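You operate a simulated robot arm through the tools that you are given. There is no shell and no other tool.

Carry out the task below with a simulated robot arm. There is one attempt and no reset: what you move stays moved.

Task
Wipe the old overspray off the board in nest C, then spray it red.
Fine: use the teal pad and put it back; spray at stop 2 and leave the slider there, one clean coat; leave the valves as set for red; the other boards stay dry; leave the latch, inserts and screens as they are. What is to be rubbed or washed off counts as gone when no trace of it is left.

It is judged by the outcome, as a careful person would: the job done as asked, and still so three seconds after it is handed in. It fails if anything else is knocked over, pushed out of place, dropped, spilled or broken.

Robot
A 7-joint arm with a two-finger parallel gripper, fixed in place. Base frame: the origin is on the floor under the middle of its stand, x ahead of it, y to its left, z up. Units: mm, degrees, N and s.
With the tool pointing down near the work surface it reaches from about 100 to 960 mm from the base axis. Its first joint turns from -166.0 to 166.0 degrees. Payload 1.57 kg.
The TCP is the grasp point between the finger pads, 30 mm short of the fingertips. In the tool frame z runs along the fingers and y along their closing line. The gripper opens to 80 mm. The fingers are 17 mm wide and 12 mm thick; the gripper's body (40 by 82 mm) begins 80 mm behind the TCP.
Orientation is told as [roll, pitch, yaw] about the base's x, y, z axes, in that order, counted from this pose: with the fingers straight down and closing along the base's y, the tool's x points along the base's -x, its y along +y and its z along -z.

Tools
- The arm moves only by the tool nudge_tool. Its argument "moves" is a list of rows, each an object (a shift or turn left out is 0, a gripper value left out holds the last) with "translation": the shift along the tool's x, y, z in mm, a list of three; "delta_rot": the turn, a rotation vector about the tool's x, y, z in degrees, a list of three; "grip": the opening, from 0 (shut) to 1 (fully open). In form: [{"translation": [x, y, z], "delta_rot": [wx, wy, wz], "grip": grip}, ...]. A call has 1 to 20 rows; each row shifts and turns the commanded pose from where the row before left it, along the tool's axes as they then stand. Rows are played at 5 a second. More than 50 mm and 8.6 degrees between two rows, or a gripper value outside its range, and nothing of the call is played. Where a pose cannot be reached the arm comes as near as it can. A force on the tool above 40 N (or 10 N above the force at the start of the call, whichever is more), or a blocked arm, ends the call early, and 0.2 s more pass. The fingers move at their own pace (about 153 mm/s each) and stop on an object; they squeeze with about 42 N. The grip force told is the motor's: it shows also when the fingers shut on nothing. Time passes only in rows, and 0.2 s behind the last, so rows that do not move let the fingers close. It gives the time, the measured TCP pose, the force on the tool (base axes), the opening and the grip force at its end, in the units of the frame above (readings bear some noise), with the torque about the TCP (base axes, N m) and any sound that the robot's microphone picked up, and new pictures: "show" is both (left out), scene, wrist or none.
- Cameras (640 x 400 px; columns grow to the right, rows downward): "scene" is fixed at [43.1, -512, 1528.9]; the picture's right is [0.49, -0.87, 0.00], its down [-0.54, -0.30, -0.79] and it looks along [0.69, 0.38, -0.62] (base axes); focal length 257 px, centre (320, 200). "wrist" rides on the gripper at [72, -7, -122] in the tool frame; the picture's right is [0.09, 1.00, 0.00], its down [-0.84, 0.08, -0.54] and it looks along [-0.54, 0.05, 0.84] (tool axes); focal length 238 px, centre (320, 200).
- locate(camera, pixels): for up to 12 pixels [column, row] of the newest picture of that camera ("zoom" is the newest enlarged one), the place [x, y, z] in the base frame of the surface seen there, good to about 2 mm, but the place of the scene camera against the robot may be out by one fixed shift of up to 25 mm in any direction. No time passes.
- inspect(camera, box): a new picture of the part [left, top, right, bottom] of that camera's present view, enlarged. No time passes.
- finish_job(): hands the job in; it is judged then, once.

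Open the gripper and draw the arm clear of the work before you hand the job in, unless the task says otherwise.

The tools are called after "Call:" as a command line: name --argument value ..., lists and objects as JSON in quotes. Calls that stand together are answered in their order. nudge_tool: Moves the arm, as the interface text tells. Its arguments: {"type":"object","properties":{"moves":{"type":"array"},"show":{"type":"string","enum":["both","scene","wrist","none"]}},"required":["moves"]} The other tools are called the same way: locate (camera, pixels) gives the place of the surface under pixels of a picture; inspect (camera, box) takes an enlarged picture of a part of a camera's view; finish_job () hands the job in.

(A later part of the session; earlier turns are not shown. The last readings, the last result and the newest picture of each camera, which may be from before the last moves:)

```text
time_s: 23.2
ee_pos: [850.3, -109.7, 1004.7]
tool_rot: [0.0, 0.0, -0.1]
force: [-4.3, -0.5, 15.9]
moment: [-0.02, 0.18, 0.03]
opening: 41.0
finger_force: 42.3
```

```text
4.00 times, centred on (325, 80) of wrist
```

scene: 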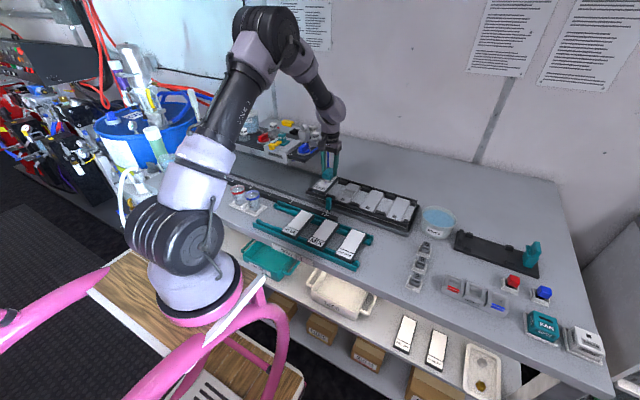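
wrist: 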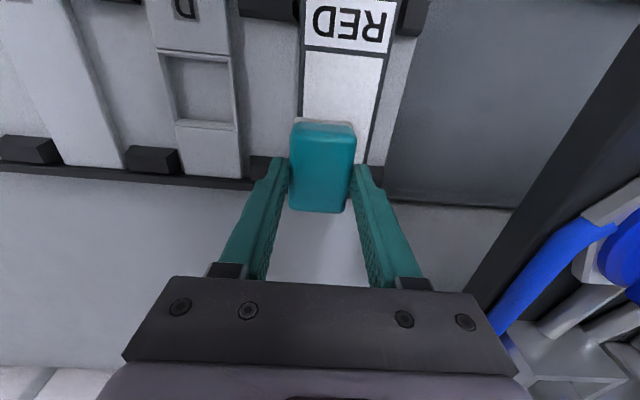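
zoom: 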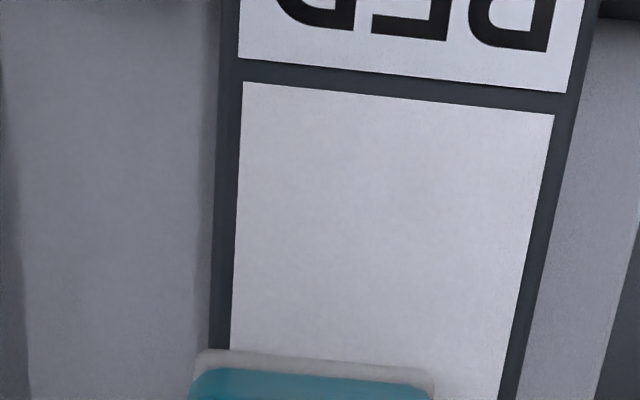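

The visible front part is clean now. I finish this lane with a return pass, then do the right lane (y≈−87).

Call:
nudge_tool --moves '[{"translation": [10.5, 0, 0]}, {"translation": [10.5, 0, 0]}, {"translation": [10.5, 0, 0]}, {"translation": [10.5, 0, 0]}, {"translation": [10.5, 0, 0]}, {"translation": [0, 0, -6]}, {"translation": [0, 22, 0]}, {"translation": [0, 0, 3.5]}, {"translation": [0, 0, 2.5]}, {"translation": [-10.5, 0, 0]}, {"translation": [-10.5, 0, 0]}, {"translation": [-10.5, 0, 0]}, {"translation": [-10.5, 0, 0]}, {"translation": [-10.5, 0, 0]}, {"translation": [10.5, 0, 0]}, {"translation": [10.5, 0, 0]}, {"translation": [10.5, 0, 0]}, {"translation": [10.5, 0, 0]}, {"translation": [10.5, 0, 0]}, {"translation": [0, 0, 0]}]' --show "wrist"

Call:
nudge_tool --moves '[{"translation": [-10.5, 0, 0]}, {"translation": [-10.5, 0, 0]}, {"translation": [-10.5, 0, 0]}, {"translation": [-10.5, 0, 0]}, {"translation": [-10.5, 0, 0]}, {"translation": [10.5, 0, 0]}, {"translation": [10.5, 0, 0]}, {"translation": [10.5, 0, 0]}, {"translation": [10.5, 0, 0]}, {"translation": [10.5, 0, 0]}, {"translation": [0, 0, -10]}, {"translation": [0, -11, -30]}, {"translation": [40, 0, -20]}, {"translation": [45, 0, -20]}, {"translation": [45, 0, -20]}, {"translation": [40, 0, -20]}, {"translation": [0, 0, 0]}]' --show "both"

```text
time_s: 27.4
ee_pos: [797.0, -85.3, 1003.9]
tool_rot: [0.0, 0.0, 0.1]
force: [-0.4, 1.2, 10.6]
moment: [-0.04, -0.07, 0.01]
opening: 40.8
finger_force: 41.7
```

wrist: 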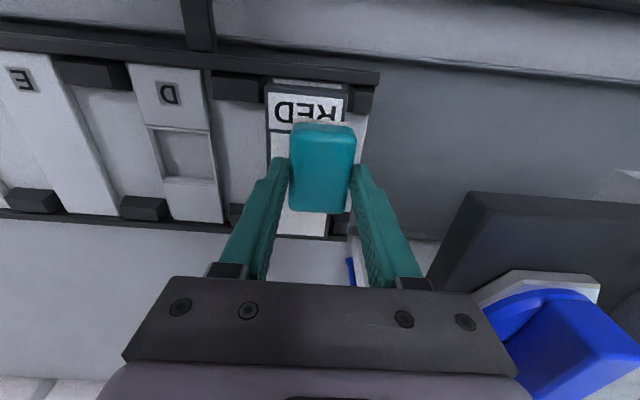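

```text
time_s: 31.0
ee_pos: [627.2, -96.1, 1126.1]
tool_rot: [-0.1, 0.0, 0.0]
force: [0.2, 0.3, 0.2]
moment: [-0.01, 0.02, 0.02]
opening: 40.7
finger_force: 41.6
```

scene: 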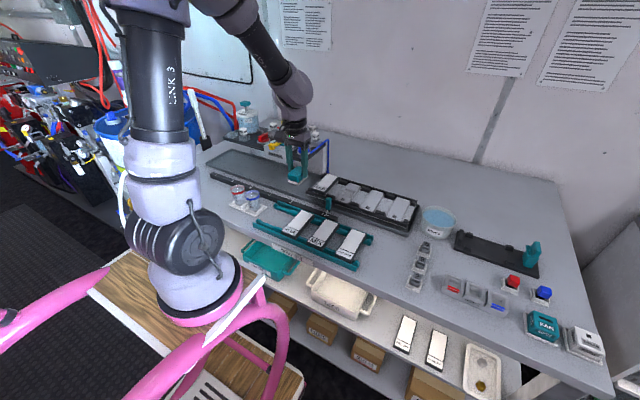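
wrist: 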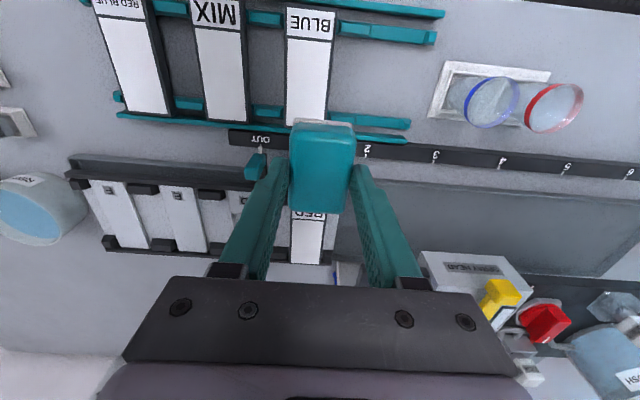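

The pad is clear; I check the board for any remaining trace, in both cameras, as well as the carriage position.

Call:
inspect --camera "wrist" --box '[285, 205, 345, 270]'

Call:
inspect --camera "scene" --box '[305, 165, 350, 200]'

Call:
inspect --camera "wrist" --box '[230, 120, 300, 190]'

```text
6.15 times, centred on (315, 238) of wrist
```

zoom: 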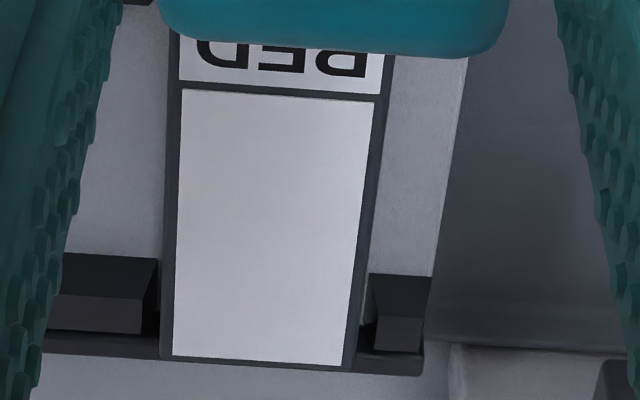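

```text
11.43 times, centred on (328, 182) of scene
```

zoom: 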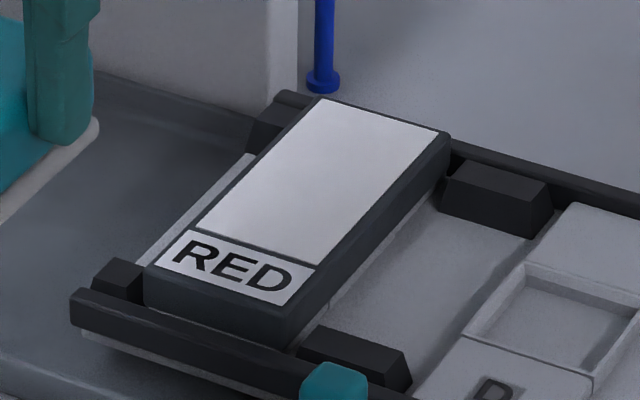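

```text
5.71 times, centred on (265, 155) of wrist
```

zoom: 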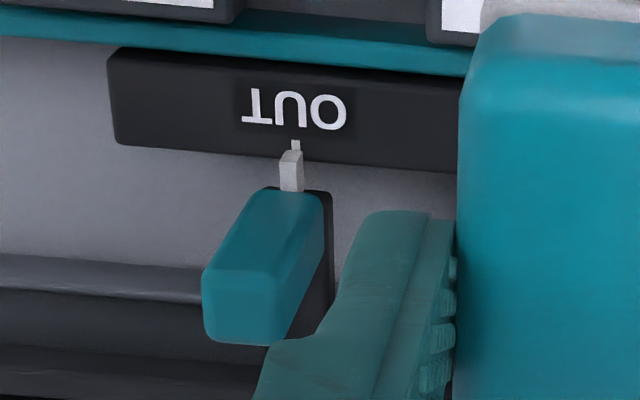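

The white face is clean. I zoom into the left dark frame edge, where two spots had overlapped, to be sure nothing faint remains.

Call:
inspect --camera "wrist" --box '[286, 218, 316, 265]'

Call:
inspect --camera "wrist" --box '[305, 215, 335, 265]'

Call:
inspect --camera "scene" --box '[318, 165, 345, 190]'

```text
8.51 times, centred on (301, 242) of wrist
```

zoom: 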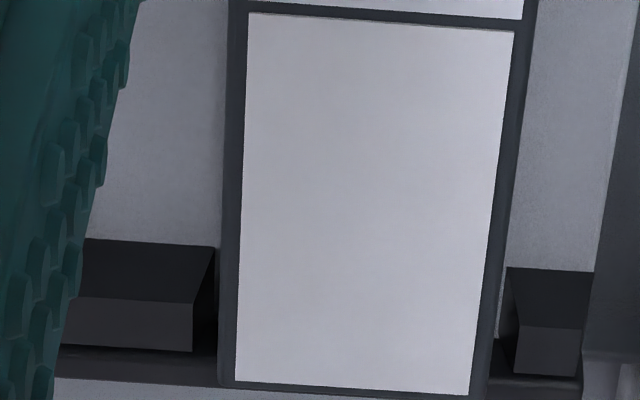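

```text
8.00 times, centred on (320, 240) of wrist
```

zoom: 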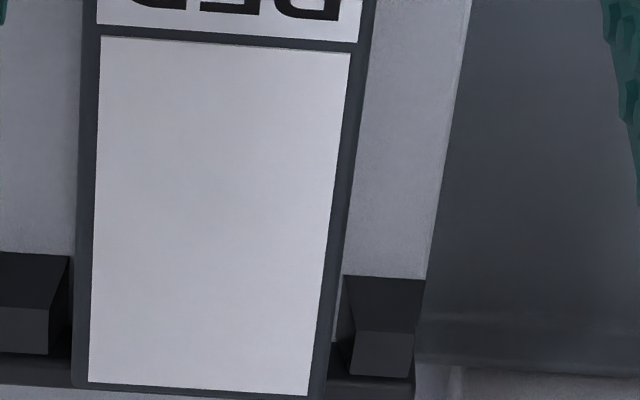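

```text
16.00 times, centred on (332, 178) of scene
```

zoom: 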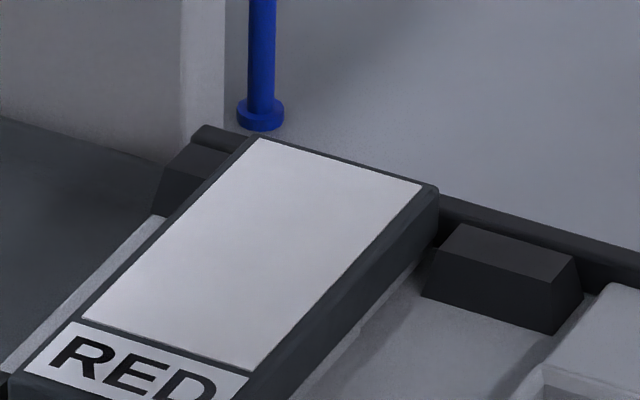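

The board is clean, no trace left. I take the pad back to its place: over (591.9,−421) commanded, then down.

Call:
nudge_tool --moves '[{"translation": [4.75, -40.4, 0]}, {"translation": [4.75, -40.4, 0]}, {"translation": [4.75, -40.4, 0]}, {"translation": [4.75, -40.4, 0]}, {"translation": [4.75, -40.4, 0]}, {"translation": [4.75, -40.4, 0]}, {"translation": [4.75, -40.4, 0]}, {"translation": [4.75, -40.2, 0]}, {"translation": [0, 0, 40]}, {"translation": [0, 0, 40]}, {"translation": [0, 0, 40]}, {"translation": [0, 0, 30]}, {"translation": [0, 0, 12]}, {"translation": [0, 0, 0]}]' --show "both"

```text
time_s: 34.0
ee_pos: [589.0, -420.5, 960.9]
tool_rot: [0.0, 0.0, 0.1]
force: [-0.5, 0.6, 0.0]
moment: [-0.01, 0.01, 0.02]
opening: 41.0
finger_force: 42.4
```

scene: 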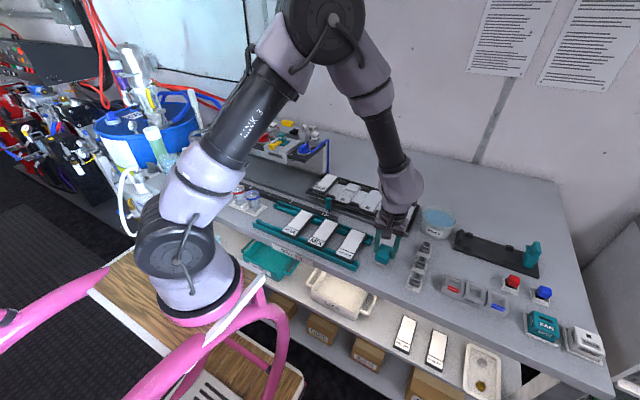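
wrist: 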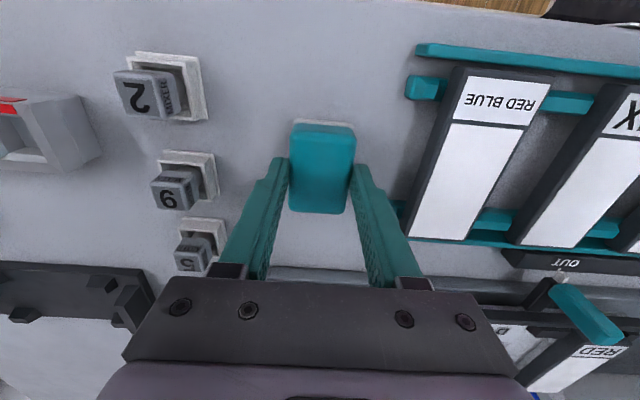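

About 11 mm to go; I lower gently and read the force.

Call:
nudge_tool --moves '[{"translation": [0, 0, 5]}, {"translation": [0, 0, 3]}, {"translation": [0, 0, 2]}, {"translation": [0, 0, 1]}, {"translation": [0, 0, 0]}]' --show "none"

```text
time_s: 35.2
ee_pos: [589.3, -420.3, 951.9]
tool_rot: [0.1, 0.0, 0.1]
force: [-0.1, 0.1, 0.2]
moment: [-0.02, -0.01, 0.0]
opening: 40.8
finger_force: 42.0
```

No contact yet at 951.5 commanded; I lower in 0.7 mm steps until it touches.

Call:
nudge_tool --moves '[{"translation": [0, 0, 0.7]}, {"translation": [0, 0, 0.7]}, {"translation": [0, 0, 0]}]' --show "none"

```text
time_s: 36.0
ee_pos: [590.4, -420.2, 951.6]
tool_rot: [0.0, 0.0, 0.1]
force: [-0.4, 1.1, -0.3]
moment: [0.0, 0.0, 0.0]
opening: 40.8
finger_force: 41.8
```

Still no load; I go down another 1 mm.

Call:
nudge_tool --moves '[{"translation": [0, 0, 0.5]}, {"translation": [0, 0, 0.5]}, {"translation": [0, 0, 0]}]' --show "none"

```text
time_s: 36.8
ee_pos: [590.3, -420.0, 950.2]
tool_rot: [-0.1, -0.1, 0.0]
force: [-0.3, 0.0, 0.4]
moment: [0.01, -0.01, 0.03]
opening: 40.7
finger_force: 42.1
```

Still free. One more small step down.

Call:
nudge_tool --moves '[{"translation": [0, 0, 0.5]}, {"translation": [0, 0, 0.5]}, {"translation": [0, 0, 0]}]' --show "none"

```text
time_s: 37.6
ee_pos: [589.3, -421.0, 948.4]
tool_rot: [-0.1, 0.0, 0.0]
force: [-1.1, 1.1, 8.1]
moment: [0.05, 0.0, 0.0]
opening: 40.7
finger_force: 42.3
```

The pad now rests on the table (8 N). I open to 64 mm and rise straight up.

Call:
nudge_tool --moves '[{"grip": 0.8}, {"grip": 0.8}, {"translation": [0, 0, -20]}, {"translation": [0, 0, -40]}, {"translation": [0, 0, -40]}, {"translation": [0, 0, 0]}]' --show "both"

Call:
inspect --camera "scene" --box '[355, 225, 425, 275]'

```text
time_s: 39.0
ee_pos: [590.8, -421.6, 1049.5]
tool_rot: [0.0, 0.0, 0.0]
force: [-0.6, 0.5, 0.2]
moment: [-0.02, -0.02, 0.01]
opening: 63.7
finger_force: 0.1
```

scene: 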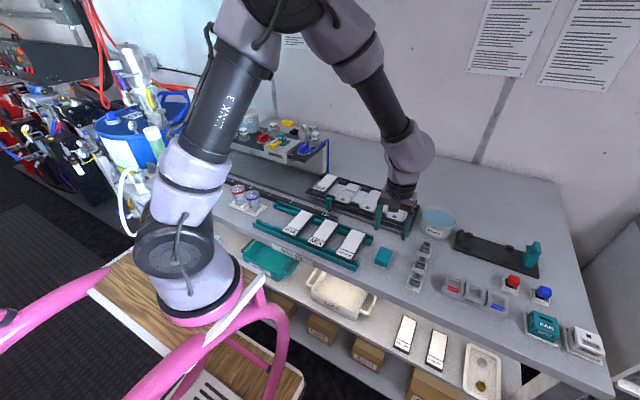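
wrist: 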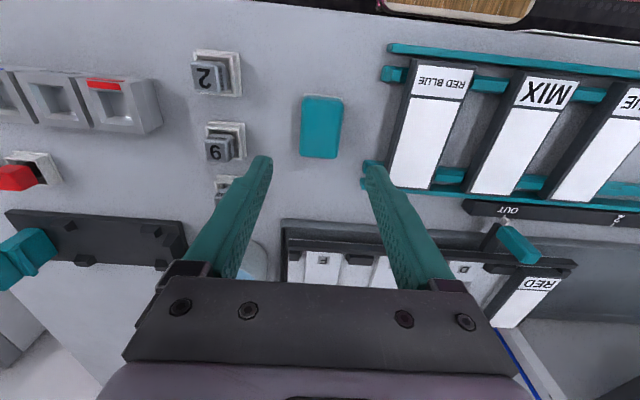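

```text
8.00 times, centred on (390, 250) of scene
```

zoom: 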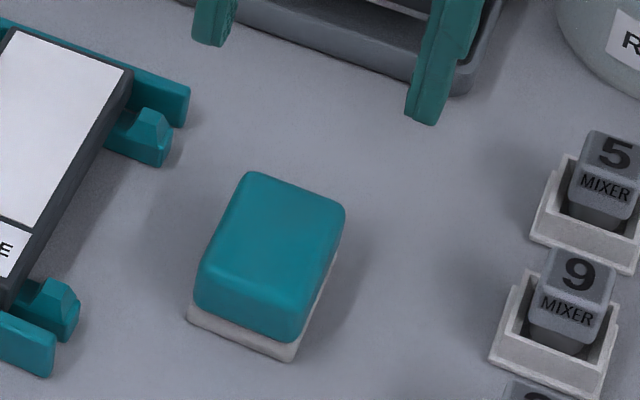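

The pad is back in its place, felt down. Now I move up to view the valves and head from a middle distance before touching anything there.

Call:
nudge_tool --moves '[{"translation": [-4.8, 43.4, -21]}, {"translation": [-4.8, 43.4, -21]}, {"translation": [-4.8, 43.4, -21]}, {"translation": [-4.8, 43.4, -21]}, {"translation": [-4.8, 43.4, -21]}, {"translation": [-4.8, 43.4, -21]}, {"translation": [-4.8, 43.4, -21]}, {"translation": [-4.8, 43.4, -21]}, {"translation": [-4.8, 43.4, -21]}, {"translation": [-4.8, 43.4, -21]}, {"translation": [-4.8, 43.4, -21]}, {"translation": [-4.8, 43.4, -21]}, {"translation": [0, 0, 0]}]' --show "both"

Call:
inspect --camera "wrist" --box '[230, 160, 410, 300]'

Call:
inspect --camera "scene" --box '[220, 95, 340, 170]'

```text
time_s: 41.8
ee_pos: [648.6, 101.2, 1300.9]
tool_rot: [0.1, 0.0, 0.0]
force: [0.4, 1.1, -0.1]
moment: [0.01, 0.01, 0.0]
opening: 64.0
finger_force: 0.1
```

scene: 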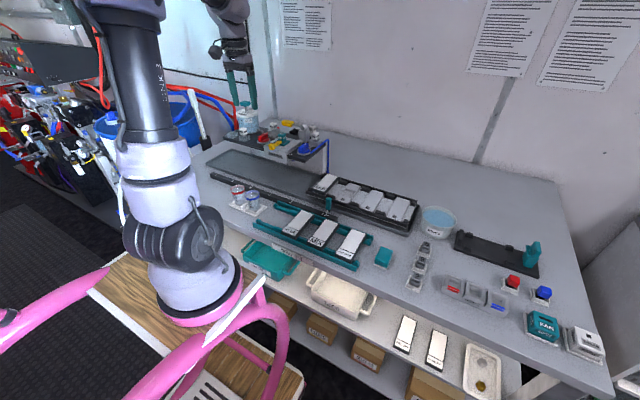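
wrist: 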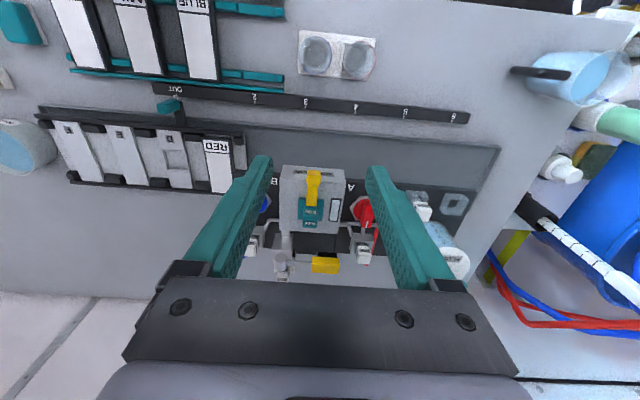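

```text
2.86 times, centred on (320, 230) of wrist
```

zoom: 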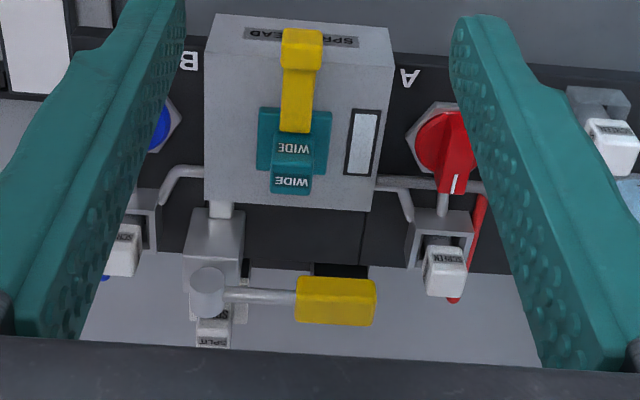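

```text
5.33 times, centred on (280, 132) of scene
```

zoom: 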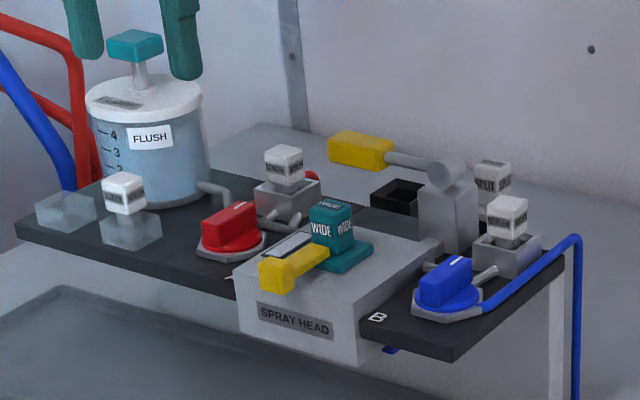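

The lever (yellow handle) sits behind the head with a hinge at the grey post. I zoom into the sight glass and the pipework to judge the line's state.

Call:
inspect --camera "wrist" --box '[320, 190, 380, 230]'

Call:
inspect --camera "wrist" --box '[270, 225, 350, 285]'

Call:
inspect --camera "scene" --box '[262, 128, 290, 146]'

Call:
inspect --camera "scene" --box '[262, 145, 318, 180]'

```text
10.00 times, centred on (350, 210) of wrist
```

zoom: 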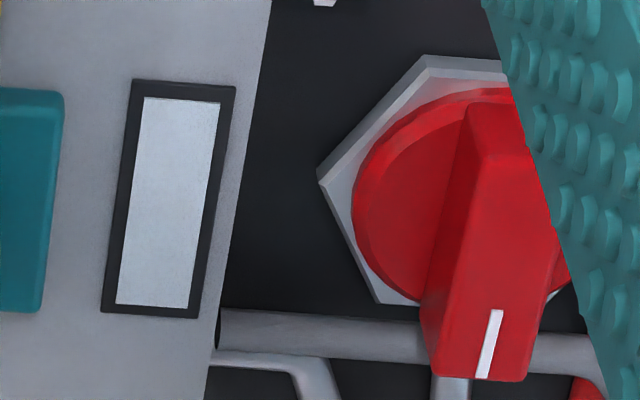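

```text
6.67 times, centred on (310, 255) of wrist
```

zoom: 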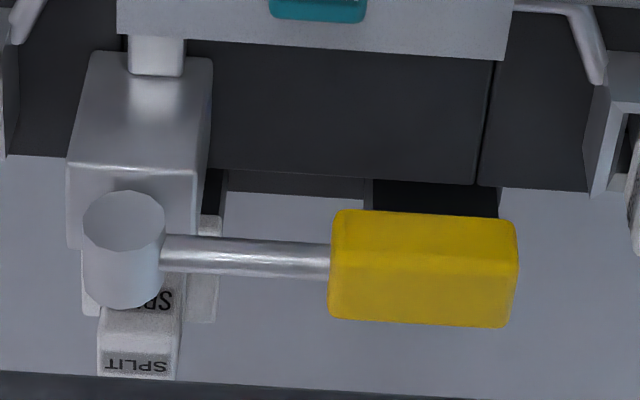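

```text
16.00 times, centred on (276, 137) of scene
```

zoom: 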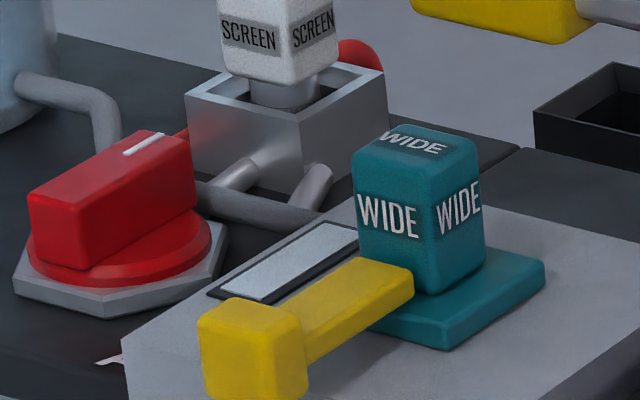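

```text
11.43 times, centred on (290, 162) of scene
```

zoom: 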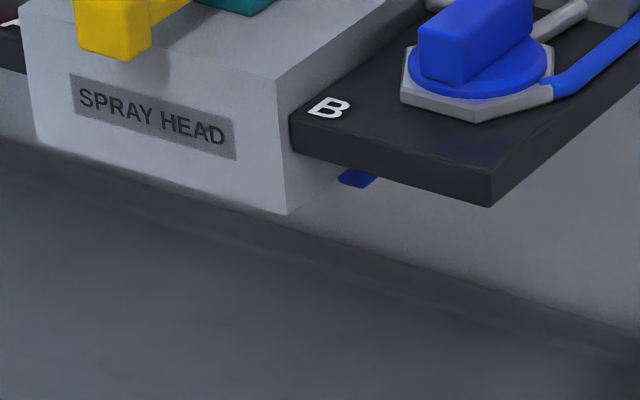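

There's a small blue piece under the platform by the head's lower corner (scene ≈ (293,160)). I check what and where it is.

Call:
inspect --camera "scene" --box '[284, 154, 304, 167]'

Call:
locate --camera "scene" --pixels '[[293, 160.2], [291.5, 159.5], [287, 164], [276, 161], [265, 157.5], [265, 145], [306, 161], [288, 155], [303, 127], [288, 124], [279, 122], [298, 131]]'

Call:
locate --camera "wrist" --pixels '[[325, 262], [315, 262], [338, 262], [281, 258], [300, 259], [325, 255], [325, 269], [340, 241], [312, 178], [337, 209], [365, 220], [255, 200]]'

```text
16.00 times, centred on (294, 160) of scene
```

zoom: 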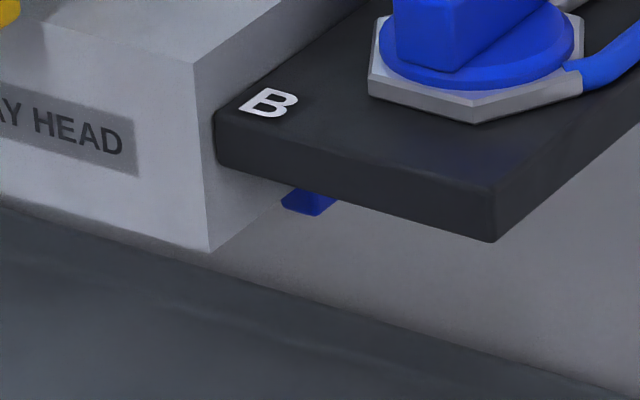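

```text
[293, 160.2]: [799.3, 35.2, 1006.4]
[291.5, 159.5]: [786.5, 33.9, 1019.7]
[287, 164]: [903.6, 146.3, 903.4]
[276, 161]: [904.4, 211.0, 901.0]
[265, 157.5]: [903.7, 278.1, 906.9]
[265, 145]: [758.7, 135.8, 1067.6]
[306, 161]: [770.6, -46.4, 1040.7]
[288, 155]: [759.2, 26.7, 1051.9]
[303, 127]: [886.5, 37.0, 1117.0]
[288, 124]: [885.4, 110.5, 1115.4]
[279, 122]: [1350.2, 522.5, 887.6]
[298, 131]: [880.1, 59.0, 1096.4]
```

```text
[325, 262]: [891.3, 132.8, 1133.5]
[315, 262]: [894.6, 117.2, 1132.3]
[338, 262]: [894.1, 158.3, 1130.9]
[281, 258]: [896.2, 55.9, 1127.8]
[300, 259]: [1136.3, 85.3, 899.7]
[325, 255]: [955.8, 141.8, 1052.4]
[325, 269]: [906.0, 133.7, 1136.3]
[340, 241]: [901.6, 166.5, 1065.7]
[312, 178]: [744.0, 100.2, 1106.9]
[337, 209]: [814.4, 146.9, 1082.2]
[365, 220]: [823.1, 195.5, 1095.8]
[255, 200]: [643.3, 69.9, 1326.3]
```

A blue nozzle piece hangs under the head's B side. I check whether the wall posters have readable text (e.g. valve positions) before turning a valve.

Call:
inspect --camera "scene" --box '[465, 0, 560, 80]'

Call:
inspect --camera "scene" --box '[278, 0, 335, 52]'

Call:
inspect --camera "scene" --box '[540, 0, 640, 90]'

Call:
inspect --camera "scene" --box '[225, 100, 265, 140]'

```text
5.00 times, centred on (512, 40) of scene
```

zoom: 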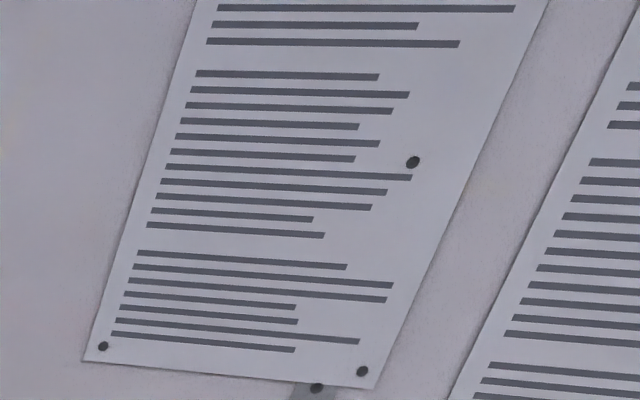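

```text
7.69 times, centred on (306, 26) of scene
```

zoom: 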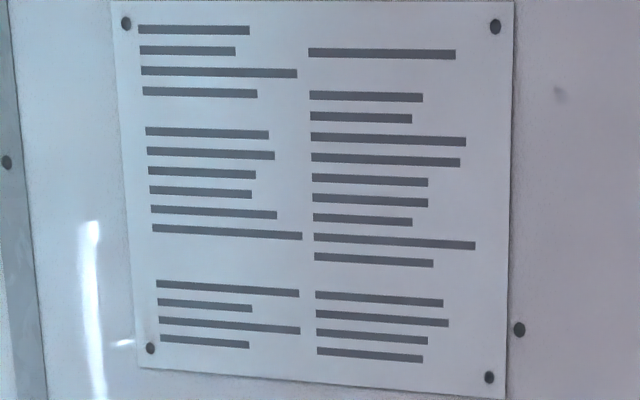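

```text
4.44 times, centred on (590, 45) of scene
```

zoom: 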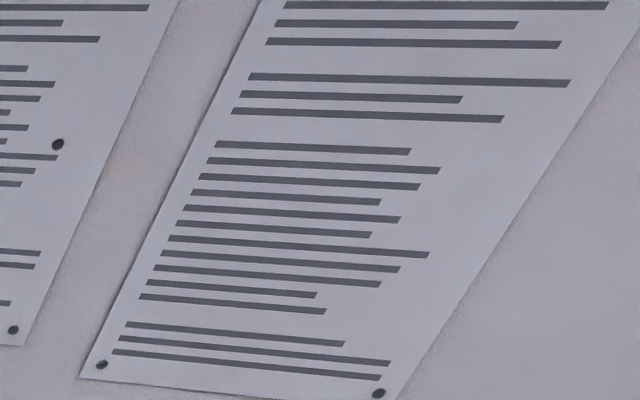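

```text
10.00 times, centred on (245, 120) of scene
```

zoom: 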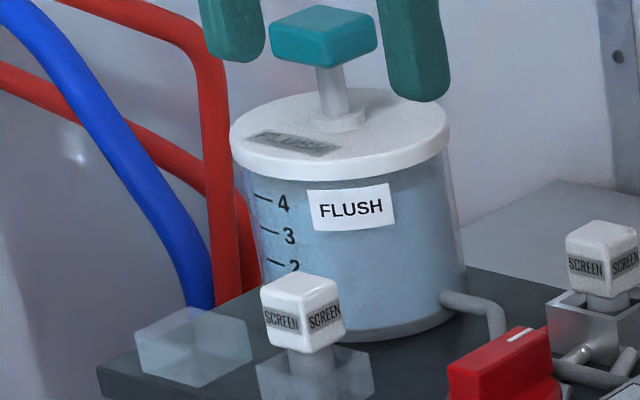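

Posters are unreadable lines. The safest first probe is the red valve A: I move over it to measure the knob precisely.

Call:
nudge_tool --moves '[{"translation": [-20, 47, 20]}, {"translation": [-20, 47, 20]}, {"translation": [0, 0, 20]}, {"translation": [0, 0, 0]}]' --show "wrist"

Call:
inspect --camera "wrist" --box '[250, 160, 390, 260]'

```text
refused: row 1 steps farther than a row can; nothing moved
```

```text
4.00 times, centred on (320, 210) of wrist
```

zoom: 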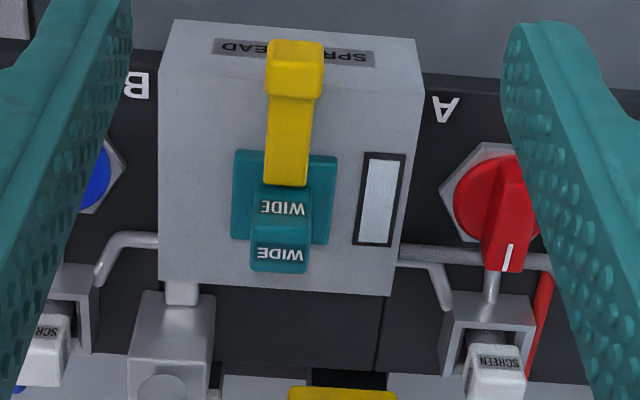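

The step was a bit too long and nothing moved; I repeat with shorter rows.

Call:
nudge_tool --moves '[{"translation": [-10, 32, 12]}, {"translation": [-10, 32, 12]}, {"translation": [-10, 32, 12]}, {"translation": [0, 0, 20]}, {"translation": [0, 0, 0]}]' --show "wrist"

Call:
inspect --camera "wrist" --box '[250, 160, 390, 260]'

```text
time_s: 43.0
ee_pos: [678.2, 195.6, 1244.1]
tool_rot: [0.0, 0.0, 0.0]
force: [-1.1, -0.6, 0.2]
moment: [-0.03, -0.01, 0.0]
opening: 64.0
finger_force: 0.1
```

wrist: 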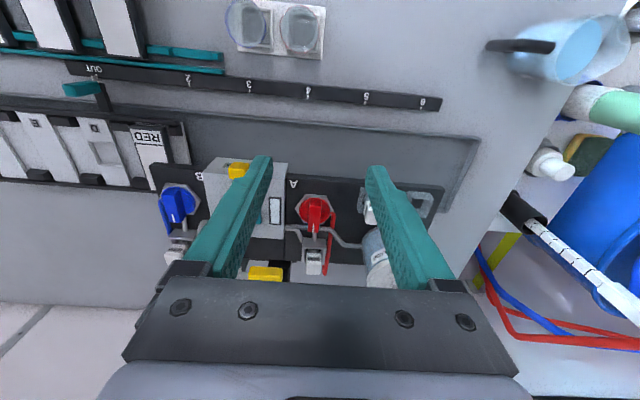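

```text
4.00 times, centred on (320, 210) of wrist
```

zoom: 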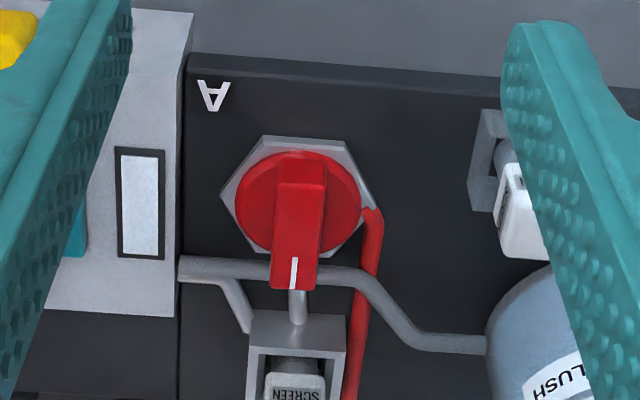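

Knob A's bar lies along x at wrist (315,215). I locate its top, disc and nearby obstacles.

Call:
locate --camera "wrist" --pixels '[[315.5, 204], [315, 210], [314, 218], [313.5, 228], [310.5, 217.5], [318.5, 217.5], [302, 212], [328, 212], [340, 190], [318, 245], [362, 215], [380, 240]]'

Call:
locate --camera "wrist" --pixels '[[314, 252], [313, 265], [330, 240], [297, 220], [275, 210], [176, 205], [180, 215], [263, 273], [371, 228], [340, 236], [240, 168], [165, 200]]'

```text
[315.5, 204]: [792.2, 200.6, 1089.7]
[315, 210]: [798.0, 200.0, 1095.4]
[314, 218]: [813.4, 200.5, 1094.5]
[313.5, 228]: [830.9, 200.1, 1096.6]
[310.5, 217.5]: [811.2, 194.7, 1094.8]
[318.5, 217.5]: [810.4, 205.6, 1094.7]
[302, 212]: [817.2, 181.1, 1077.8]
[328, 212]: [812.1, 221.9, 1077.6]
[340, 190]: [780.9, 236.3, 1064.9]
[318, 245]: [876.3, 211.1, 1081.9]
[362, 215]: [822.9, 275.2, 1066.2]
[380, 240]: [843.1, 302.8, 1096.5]
```

```text
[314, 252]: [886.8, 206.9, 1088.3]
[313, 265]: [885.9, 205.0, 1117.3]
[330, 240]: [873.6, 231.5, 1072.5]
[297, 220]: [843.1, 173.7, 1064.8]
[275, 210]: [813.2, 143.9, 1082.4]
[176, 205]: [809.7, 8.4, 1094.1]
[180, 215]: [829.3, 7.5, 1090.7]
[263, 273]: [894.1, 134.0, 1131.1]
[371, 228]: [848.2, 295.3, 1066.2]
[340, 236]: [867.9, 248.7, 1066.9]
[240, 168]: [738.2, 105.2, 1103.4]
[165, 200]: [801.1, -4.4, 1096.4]
```

Knob A bar spans x≈790–835, y≈194–207, top z≈1095, disc at z≈1078. I refine the axis x using the hex plate's side corners and front edge, and check the flush jar's height.

Call:
locate --camera "wrist" --pixels '[[297, 209], [334, 212.5], [316, 195.5], [305, 195.5], [326, 197], [316, 198.5], [300.5, 210], [330, 211], [314, 203], [313, 231], [390, 255], [385, 280]]'

Call:
locate --camera "scene" --pixels '[[244, 106], [248, 112], [237, 112], [285, 124], [262, 113]]'

Call:
inspect --camera "wrist" --box '[290, 188, 340, 238]'

```text
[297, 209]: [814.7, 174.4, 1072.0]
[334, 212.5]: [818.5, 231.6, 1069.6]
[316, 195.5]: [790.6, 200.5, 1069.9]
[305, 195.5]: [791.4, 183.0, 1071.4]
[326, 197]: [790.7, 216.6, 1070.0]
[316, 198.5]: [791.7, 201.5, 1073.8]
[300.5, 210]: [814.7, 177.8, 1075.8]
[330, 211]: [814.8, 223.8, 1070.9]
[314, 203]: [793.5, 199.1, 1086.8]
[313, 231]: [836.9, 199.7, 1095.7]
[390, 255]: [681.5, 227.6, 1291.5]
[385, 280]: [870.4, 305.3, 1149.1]
```

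```text
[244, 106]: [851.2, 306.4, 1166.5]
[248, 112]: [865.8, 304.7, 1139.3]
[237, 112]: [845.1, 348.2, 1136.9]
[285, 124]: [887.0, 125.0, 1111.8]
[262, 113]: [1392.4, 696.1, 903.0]
```

```text
8.00 times, centred on (315, 213) of wrist
```

zoom: 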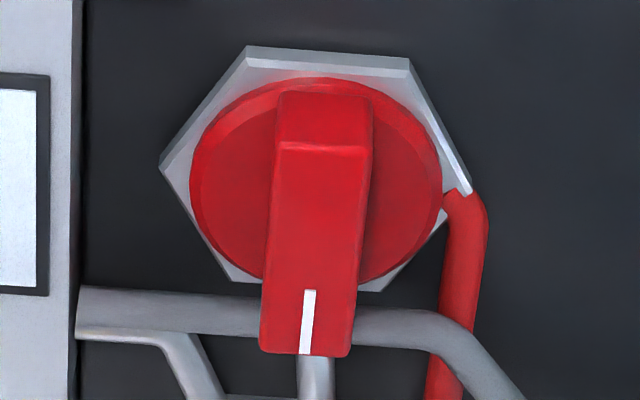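

Axis of A ≈ (815.5,201.5). I move above it and lower to about 5 mm above grasp height, then check alignment.

Call:
nudge_tool --moves '[{"translation": [-34.4, 1.35, 11], "grip": 0.55}, {"translation": [-34.4, 1.35, 11]}, {"translation": [-34.4, 1.35, 11]}, {"translation": [-34.5, 1.35, 11.6]}, {"translation": [0, 0, 30]}, {"translation": [0, 0, 30]}, {"translation": [0, 0, 22]}, {"translation": [0, 0, 0]}]' --show "both"

Call:
inspect --camera "wrist" --box '[260, 80, 400, 220]'

Call:
inspect --camera "scene" --box '[220, 80, 310, 160]'

```text
time_s: 44.8
ee_pos: [815.1, 201.0, 1117.6]
tool_rot: [0.0, 0.0, 0.1]
force: [-0.1, -0.9, -0.7]
moment: [0.01, -0.04, -0.03]
opening: 44.1
finger_force: 0.0
```

scene: 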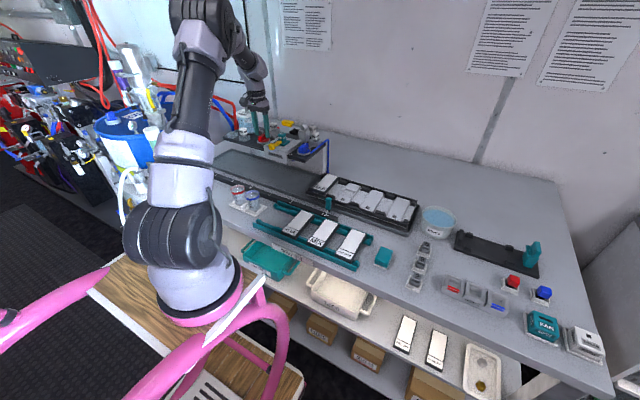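
wrist: 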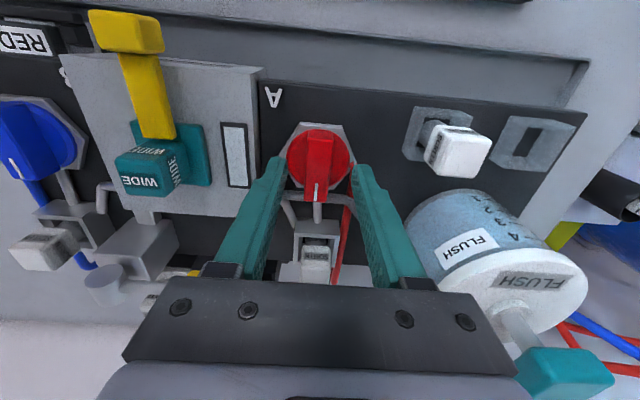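

```text
2.86 times, centred on (330, 150) of wrist
```

zoom: 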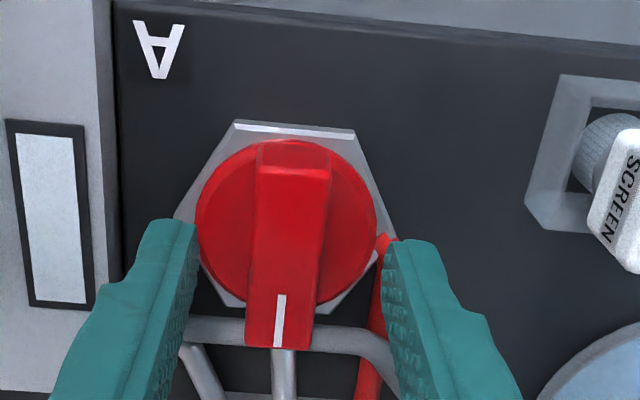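

```text
5.00 times, centred on (265, 120) of scene
```

zoom: 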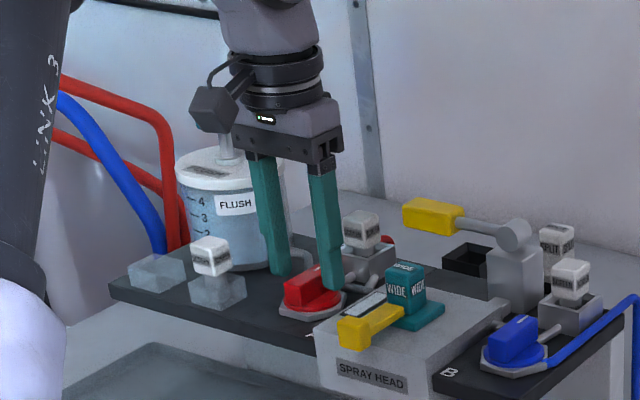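

The knob is centred between the fingers. I lower 7 mm, close on the bar, then test a small 8° turn (counter-clockwise from above) and read the moment.

Call:
nudge_tool --moves '[{"translation": [0, 0, 4]}, {"translation": [0, 0, 3.5]}, {"grip": 0.0}, {"grip": 0.0}, {"grip": 0.0}, {"translation": [0, 0, 0]}]' --show "none"

Call:
nudge_tool --moves '[{"delta_rot": [0, 0, -4]}, {"delta_rot": [0, 0, -4]}, {"translation": [0, 0, 0]}]' --show "wrist"

```text
time_s: 46.2
ee_pos: [815.7, 198.9, 1111.3]
tool_rot: [0.0, 0.0, -0.1]
force: [-4.7, -13.9, -2.0]
moment: [-0.32, -0.35, -0.01]
opening: 17.3
finger_force: 32.2
```

```text
time_s: 47.0
ee_pos: [813.6, 200.2, 1110.2]
tool_rot: [0.0, 0.1, 7.8]
force: [-7.8, -20.9, 1.8]
moment: [-0.47, 0.75, -0.85]
opening: 19.3
finger_force: 33.1
```

wrist: 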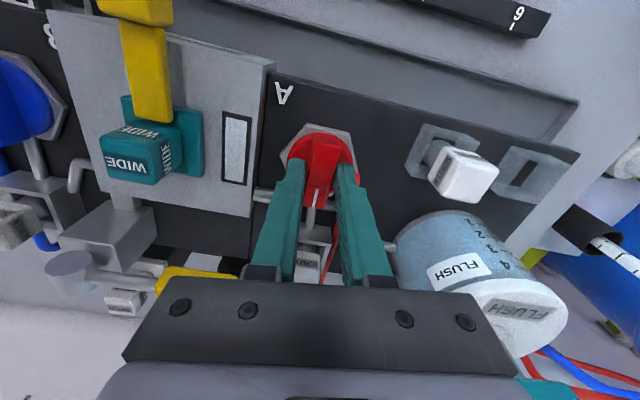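

Turning that way meets resistance (opening widened 17.3→19.3, Mz −0.85), so the knob did not follow. I return to 0°, ease the y offset, and try the other direction.

Call:
nudge_tool --moves '[{"delta_rot": [0, 0, 4]}, {"delta_rot": [0, 0, 4]}, {"translation": [0, -0.8, 0]}, {"translation": [0, 0, 0]}]' --show "none"

Call:
nudge_tool --moves '[{"delta_rot": [0, 0, 4]}, {"delta_rot": [0, 0, 4]}, {"translation": [0, 0, 0]}]' --show "wrist"

Call:
inspect --camera "wrist" --box '[260, 90, 380, 220]'

```text
time_s: 48.0
ee_pos: [814.9, 199.8, 1110.8]
tool_rot: [0.0, -0.1, 0.0]
force: [0.3, -17.9, -6.2]
moment: [-0.38, -0.73, 0.02]
opening: 17.3
finger_force: 32.5
```

```text
time_s: 48.8
ee_pos: [816.0, 199.8, 1110.7]
tool_rot: [0.0, 0.1, -8.1]
force: [2.1, -18.7, -5.9]
moment: [-0.47, -0.75, 0.03]
opening: 16.9
finger_force: 32.1
```

wrist: 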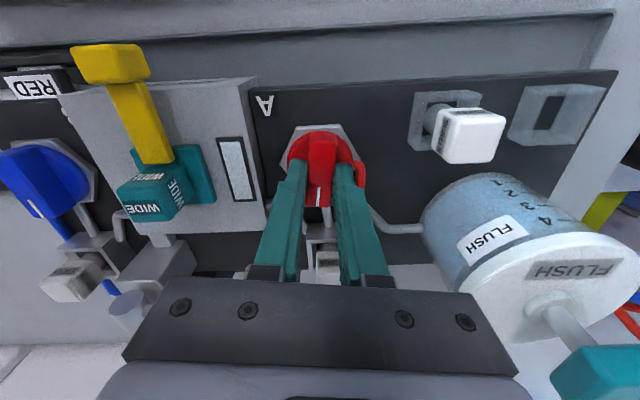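

```text
3.08 times, centred on (320, 155) of wrist
```

zoom: 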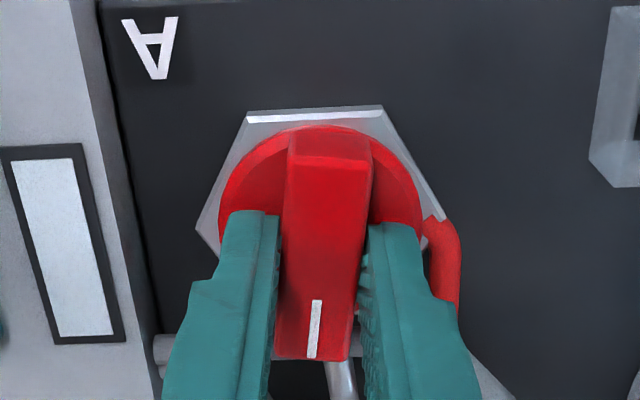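

Clockwise turning is free (Mz≈0, opening stays 16.9) and the knob follows. I continue clockwise in steps to about 48°, easing the y offset.

Call:
nudge_tool --moves '[{"translation": [0, -0.8, 0]}, {"delta_rot": [0, 0, 8]}, {"delta_rot": [0, 0, 8]}, {"delta_rot": [0, 0, 8]}, {"delta_rot": [0, 0, 8]}, {"delta_rot": [0, 0, 8]}, {"translation": [0, 0, 0]}]' --show "both"

Call:
inspect --camera "scene" --box '[220, 80, 310, 160]'

```text
time_s: 50.4
ee_pos: [816.1, 198.9, 1109.8]
tool_rot: [0.0, 0.0, -48.1]
force: [7.6, -15.9, 2.2]
moment: [-0.73, -0.34, -0.01]
opening: 17.1
finger_force: 31.3
```

scene: 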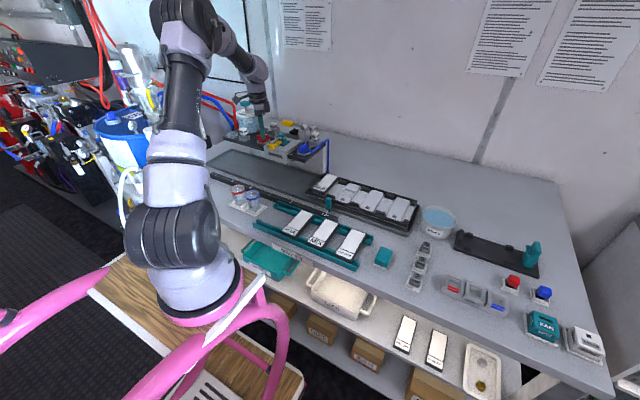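
wrist: 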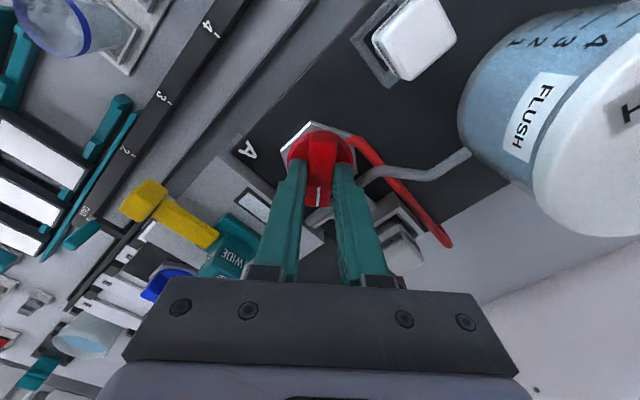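

```text
5.00 times, centred on (265, 120) of scene
```

zoom: 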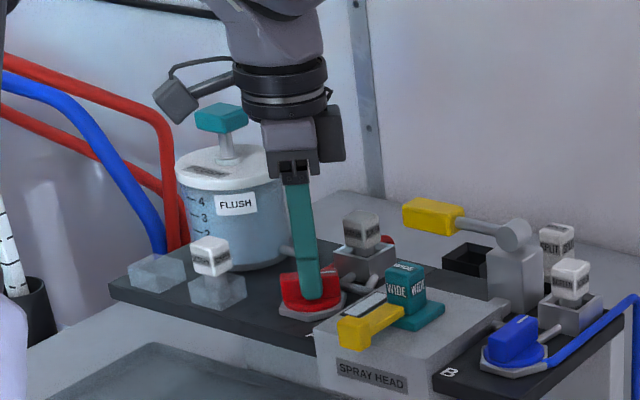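

Turned 48°, free so far and clear of the flush plunger. I continue to 90°.

Call:
nudge_tool --moves '[{"delta_rot": [0, 0, 8]}, {"delta_rot": [0, 0, 8]}, {"delta_rot": [0, 0, 8]}, {"delta_rot": [0, 0, 8]}, {"translation": [0, 0, 0]}]' --show "none"

Call:
nudge_tool --moves '[{"delta_rot": [0, 0, 5]}, {"delta_rot": [0, 0, 5]}, {"translation": [0, 0, 0]}]' --show "both"

Call:
inspect --camera "scene" --box '[220, 80, 310, 160]'

Call:
inspect --camera "wrist" --box '[220, 90, 380, 280]'

```text
time_s: 51.6
ee_pos: [815.6, 199.5, 1109.9]
tool_rot: [0.0, -0.1, -80.0]
force: [3.1, -14.9, 11.5]
moment: [-0.5, -0.07, 0.03]
opening: 17.1
finger_force: 31.9
```

```text
time_s: 52.4
ee_pos: [815.3, 198.8, 1111.6]
tool_rot: [-0.1, 0.0, -89.9]
force: [2.2, -12.6, 10.0]
moment: [-0.28, -0.08, 0.02]
opening: 17.2
finger_force: 31.7
```

scene: 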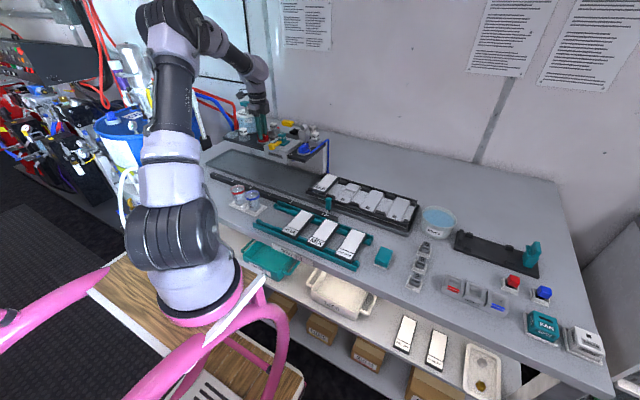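
wrist: 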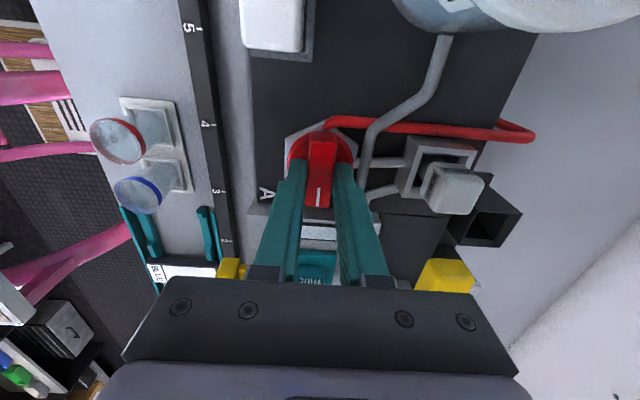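

```text
5.00 times, centred on (265, 120) of scene
```

zoom: 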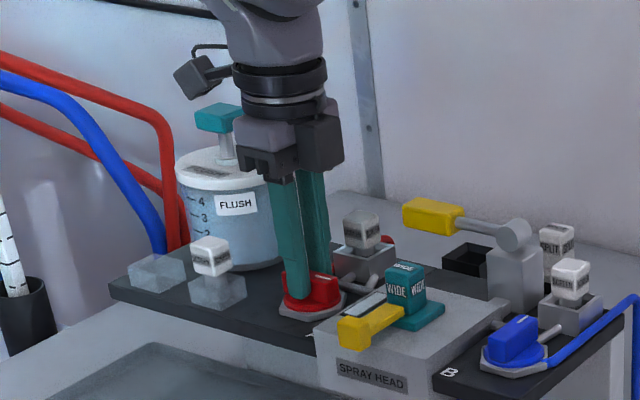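

```text
2.11 times, centred on (300, 185) of wrist
```

zoom: 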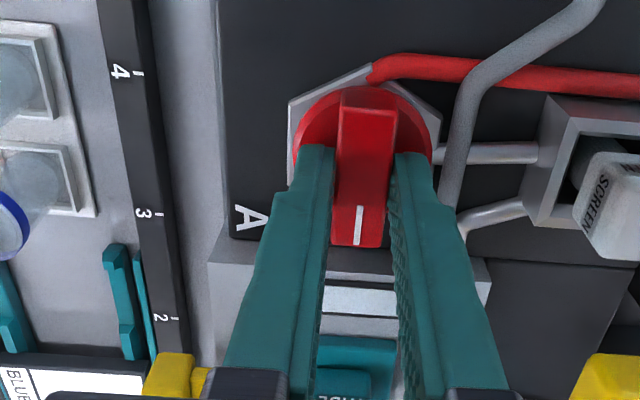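

Knob A has turned to 90° (its mark now points toward the head), with no stop felt yet. I check the sight glass colour, then probe a few degrees more for an end stop.

Call:
inspect --camera "wrist" --box '[290, 215, 350, 260]'

Call:
inspect --camera "scene" --box '[262, 128, 290, 146]'

Call:
nudge_tool --moves '[{"delta_rot": [0, 0, 5]}, {"translation": [0, 0, 0]}]' --show "none"

```text
8.89 times, centred on (320, 238) of wrist
```

zoom: 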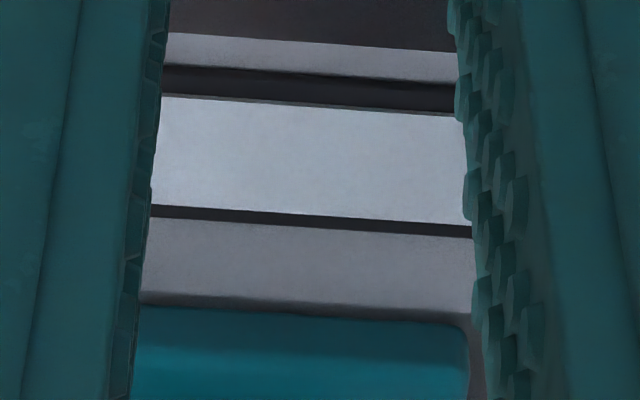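

```text
16.00 times, centred on (276, 137) of scene
```

zoom: 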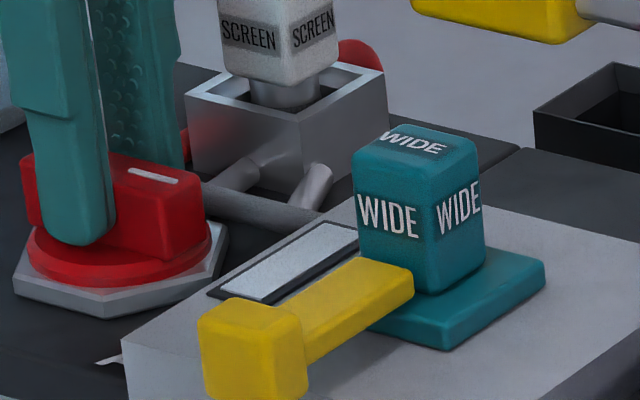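

```text
time_s: 53.0
ee_pos: [815.6, 200.0, 1109.0]
tool_rot: [-0.1, 0.0, -95.0]
force: [2.6, -11.3, 10.2]
moment: [-0.88, -0.1, 0.75]
opening: 18.4
finger_force: 32.8
```

A hard stop at 90°: the valve is quarter-turn, running only clockwise from where it was. In-line-with-pipe and "clockwise closes" both say the original position (along the pipe) is open, and the crosswise is shut. So I turn A back to its original in-line position.

Call:
nudge_tool --moves '[{"delta_rot": [0, 0, -5]}, {"delta_rot": [0, 0, -8]}, {"delta_rot": [0, 0, -8]}, {"delta_rot": [0, 0, -8]}, {"delta_rot": [0, 0, -8]}, {"delta_rot": [0, 0, -8]}, {"delta_rot": [0, 0, -8]}, {"delta_rot": [0, 0, -8]}, {"delta_rot": [0, 0, -8]}, {"delta_rot": [0, 0, -8]}, {"delta_rot": [0, 0, -8]}, {"delta_rot": [0, 0, -8]}, {"translation": [0, 0, 0]}]' --show "wrist"

```text
time_s: 55.8
ee_pos: [814.2, 200.2, 1109.1]
tool_rot: [0.0, 0.1, -1.9]
force: [-9.9, -4.0, 2.4]
moment: [-0.08, 0.04, -0.01]
opening: 17.0
finger_force: 32.4
```

wrist: 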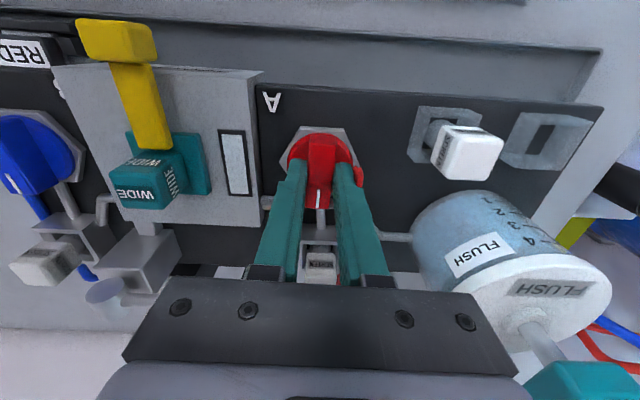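

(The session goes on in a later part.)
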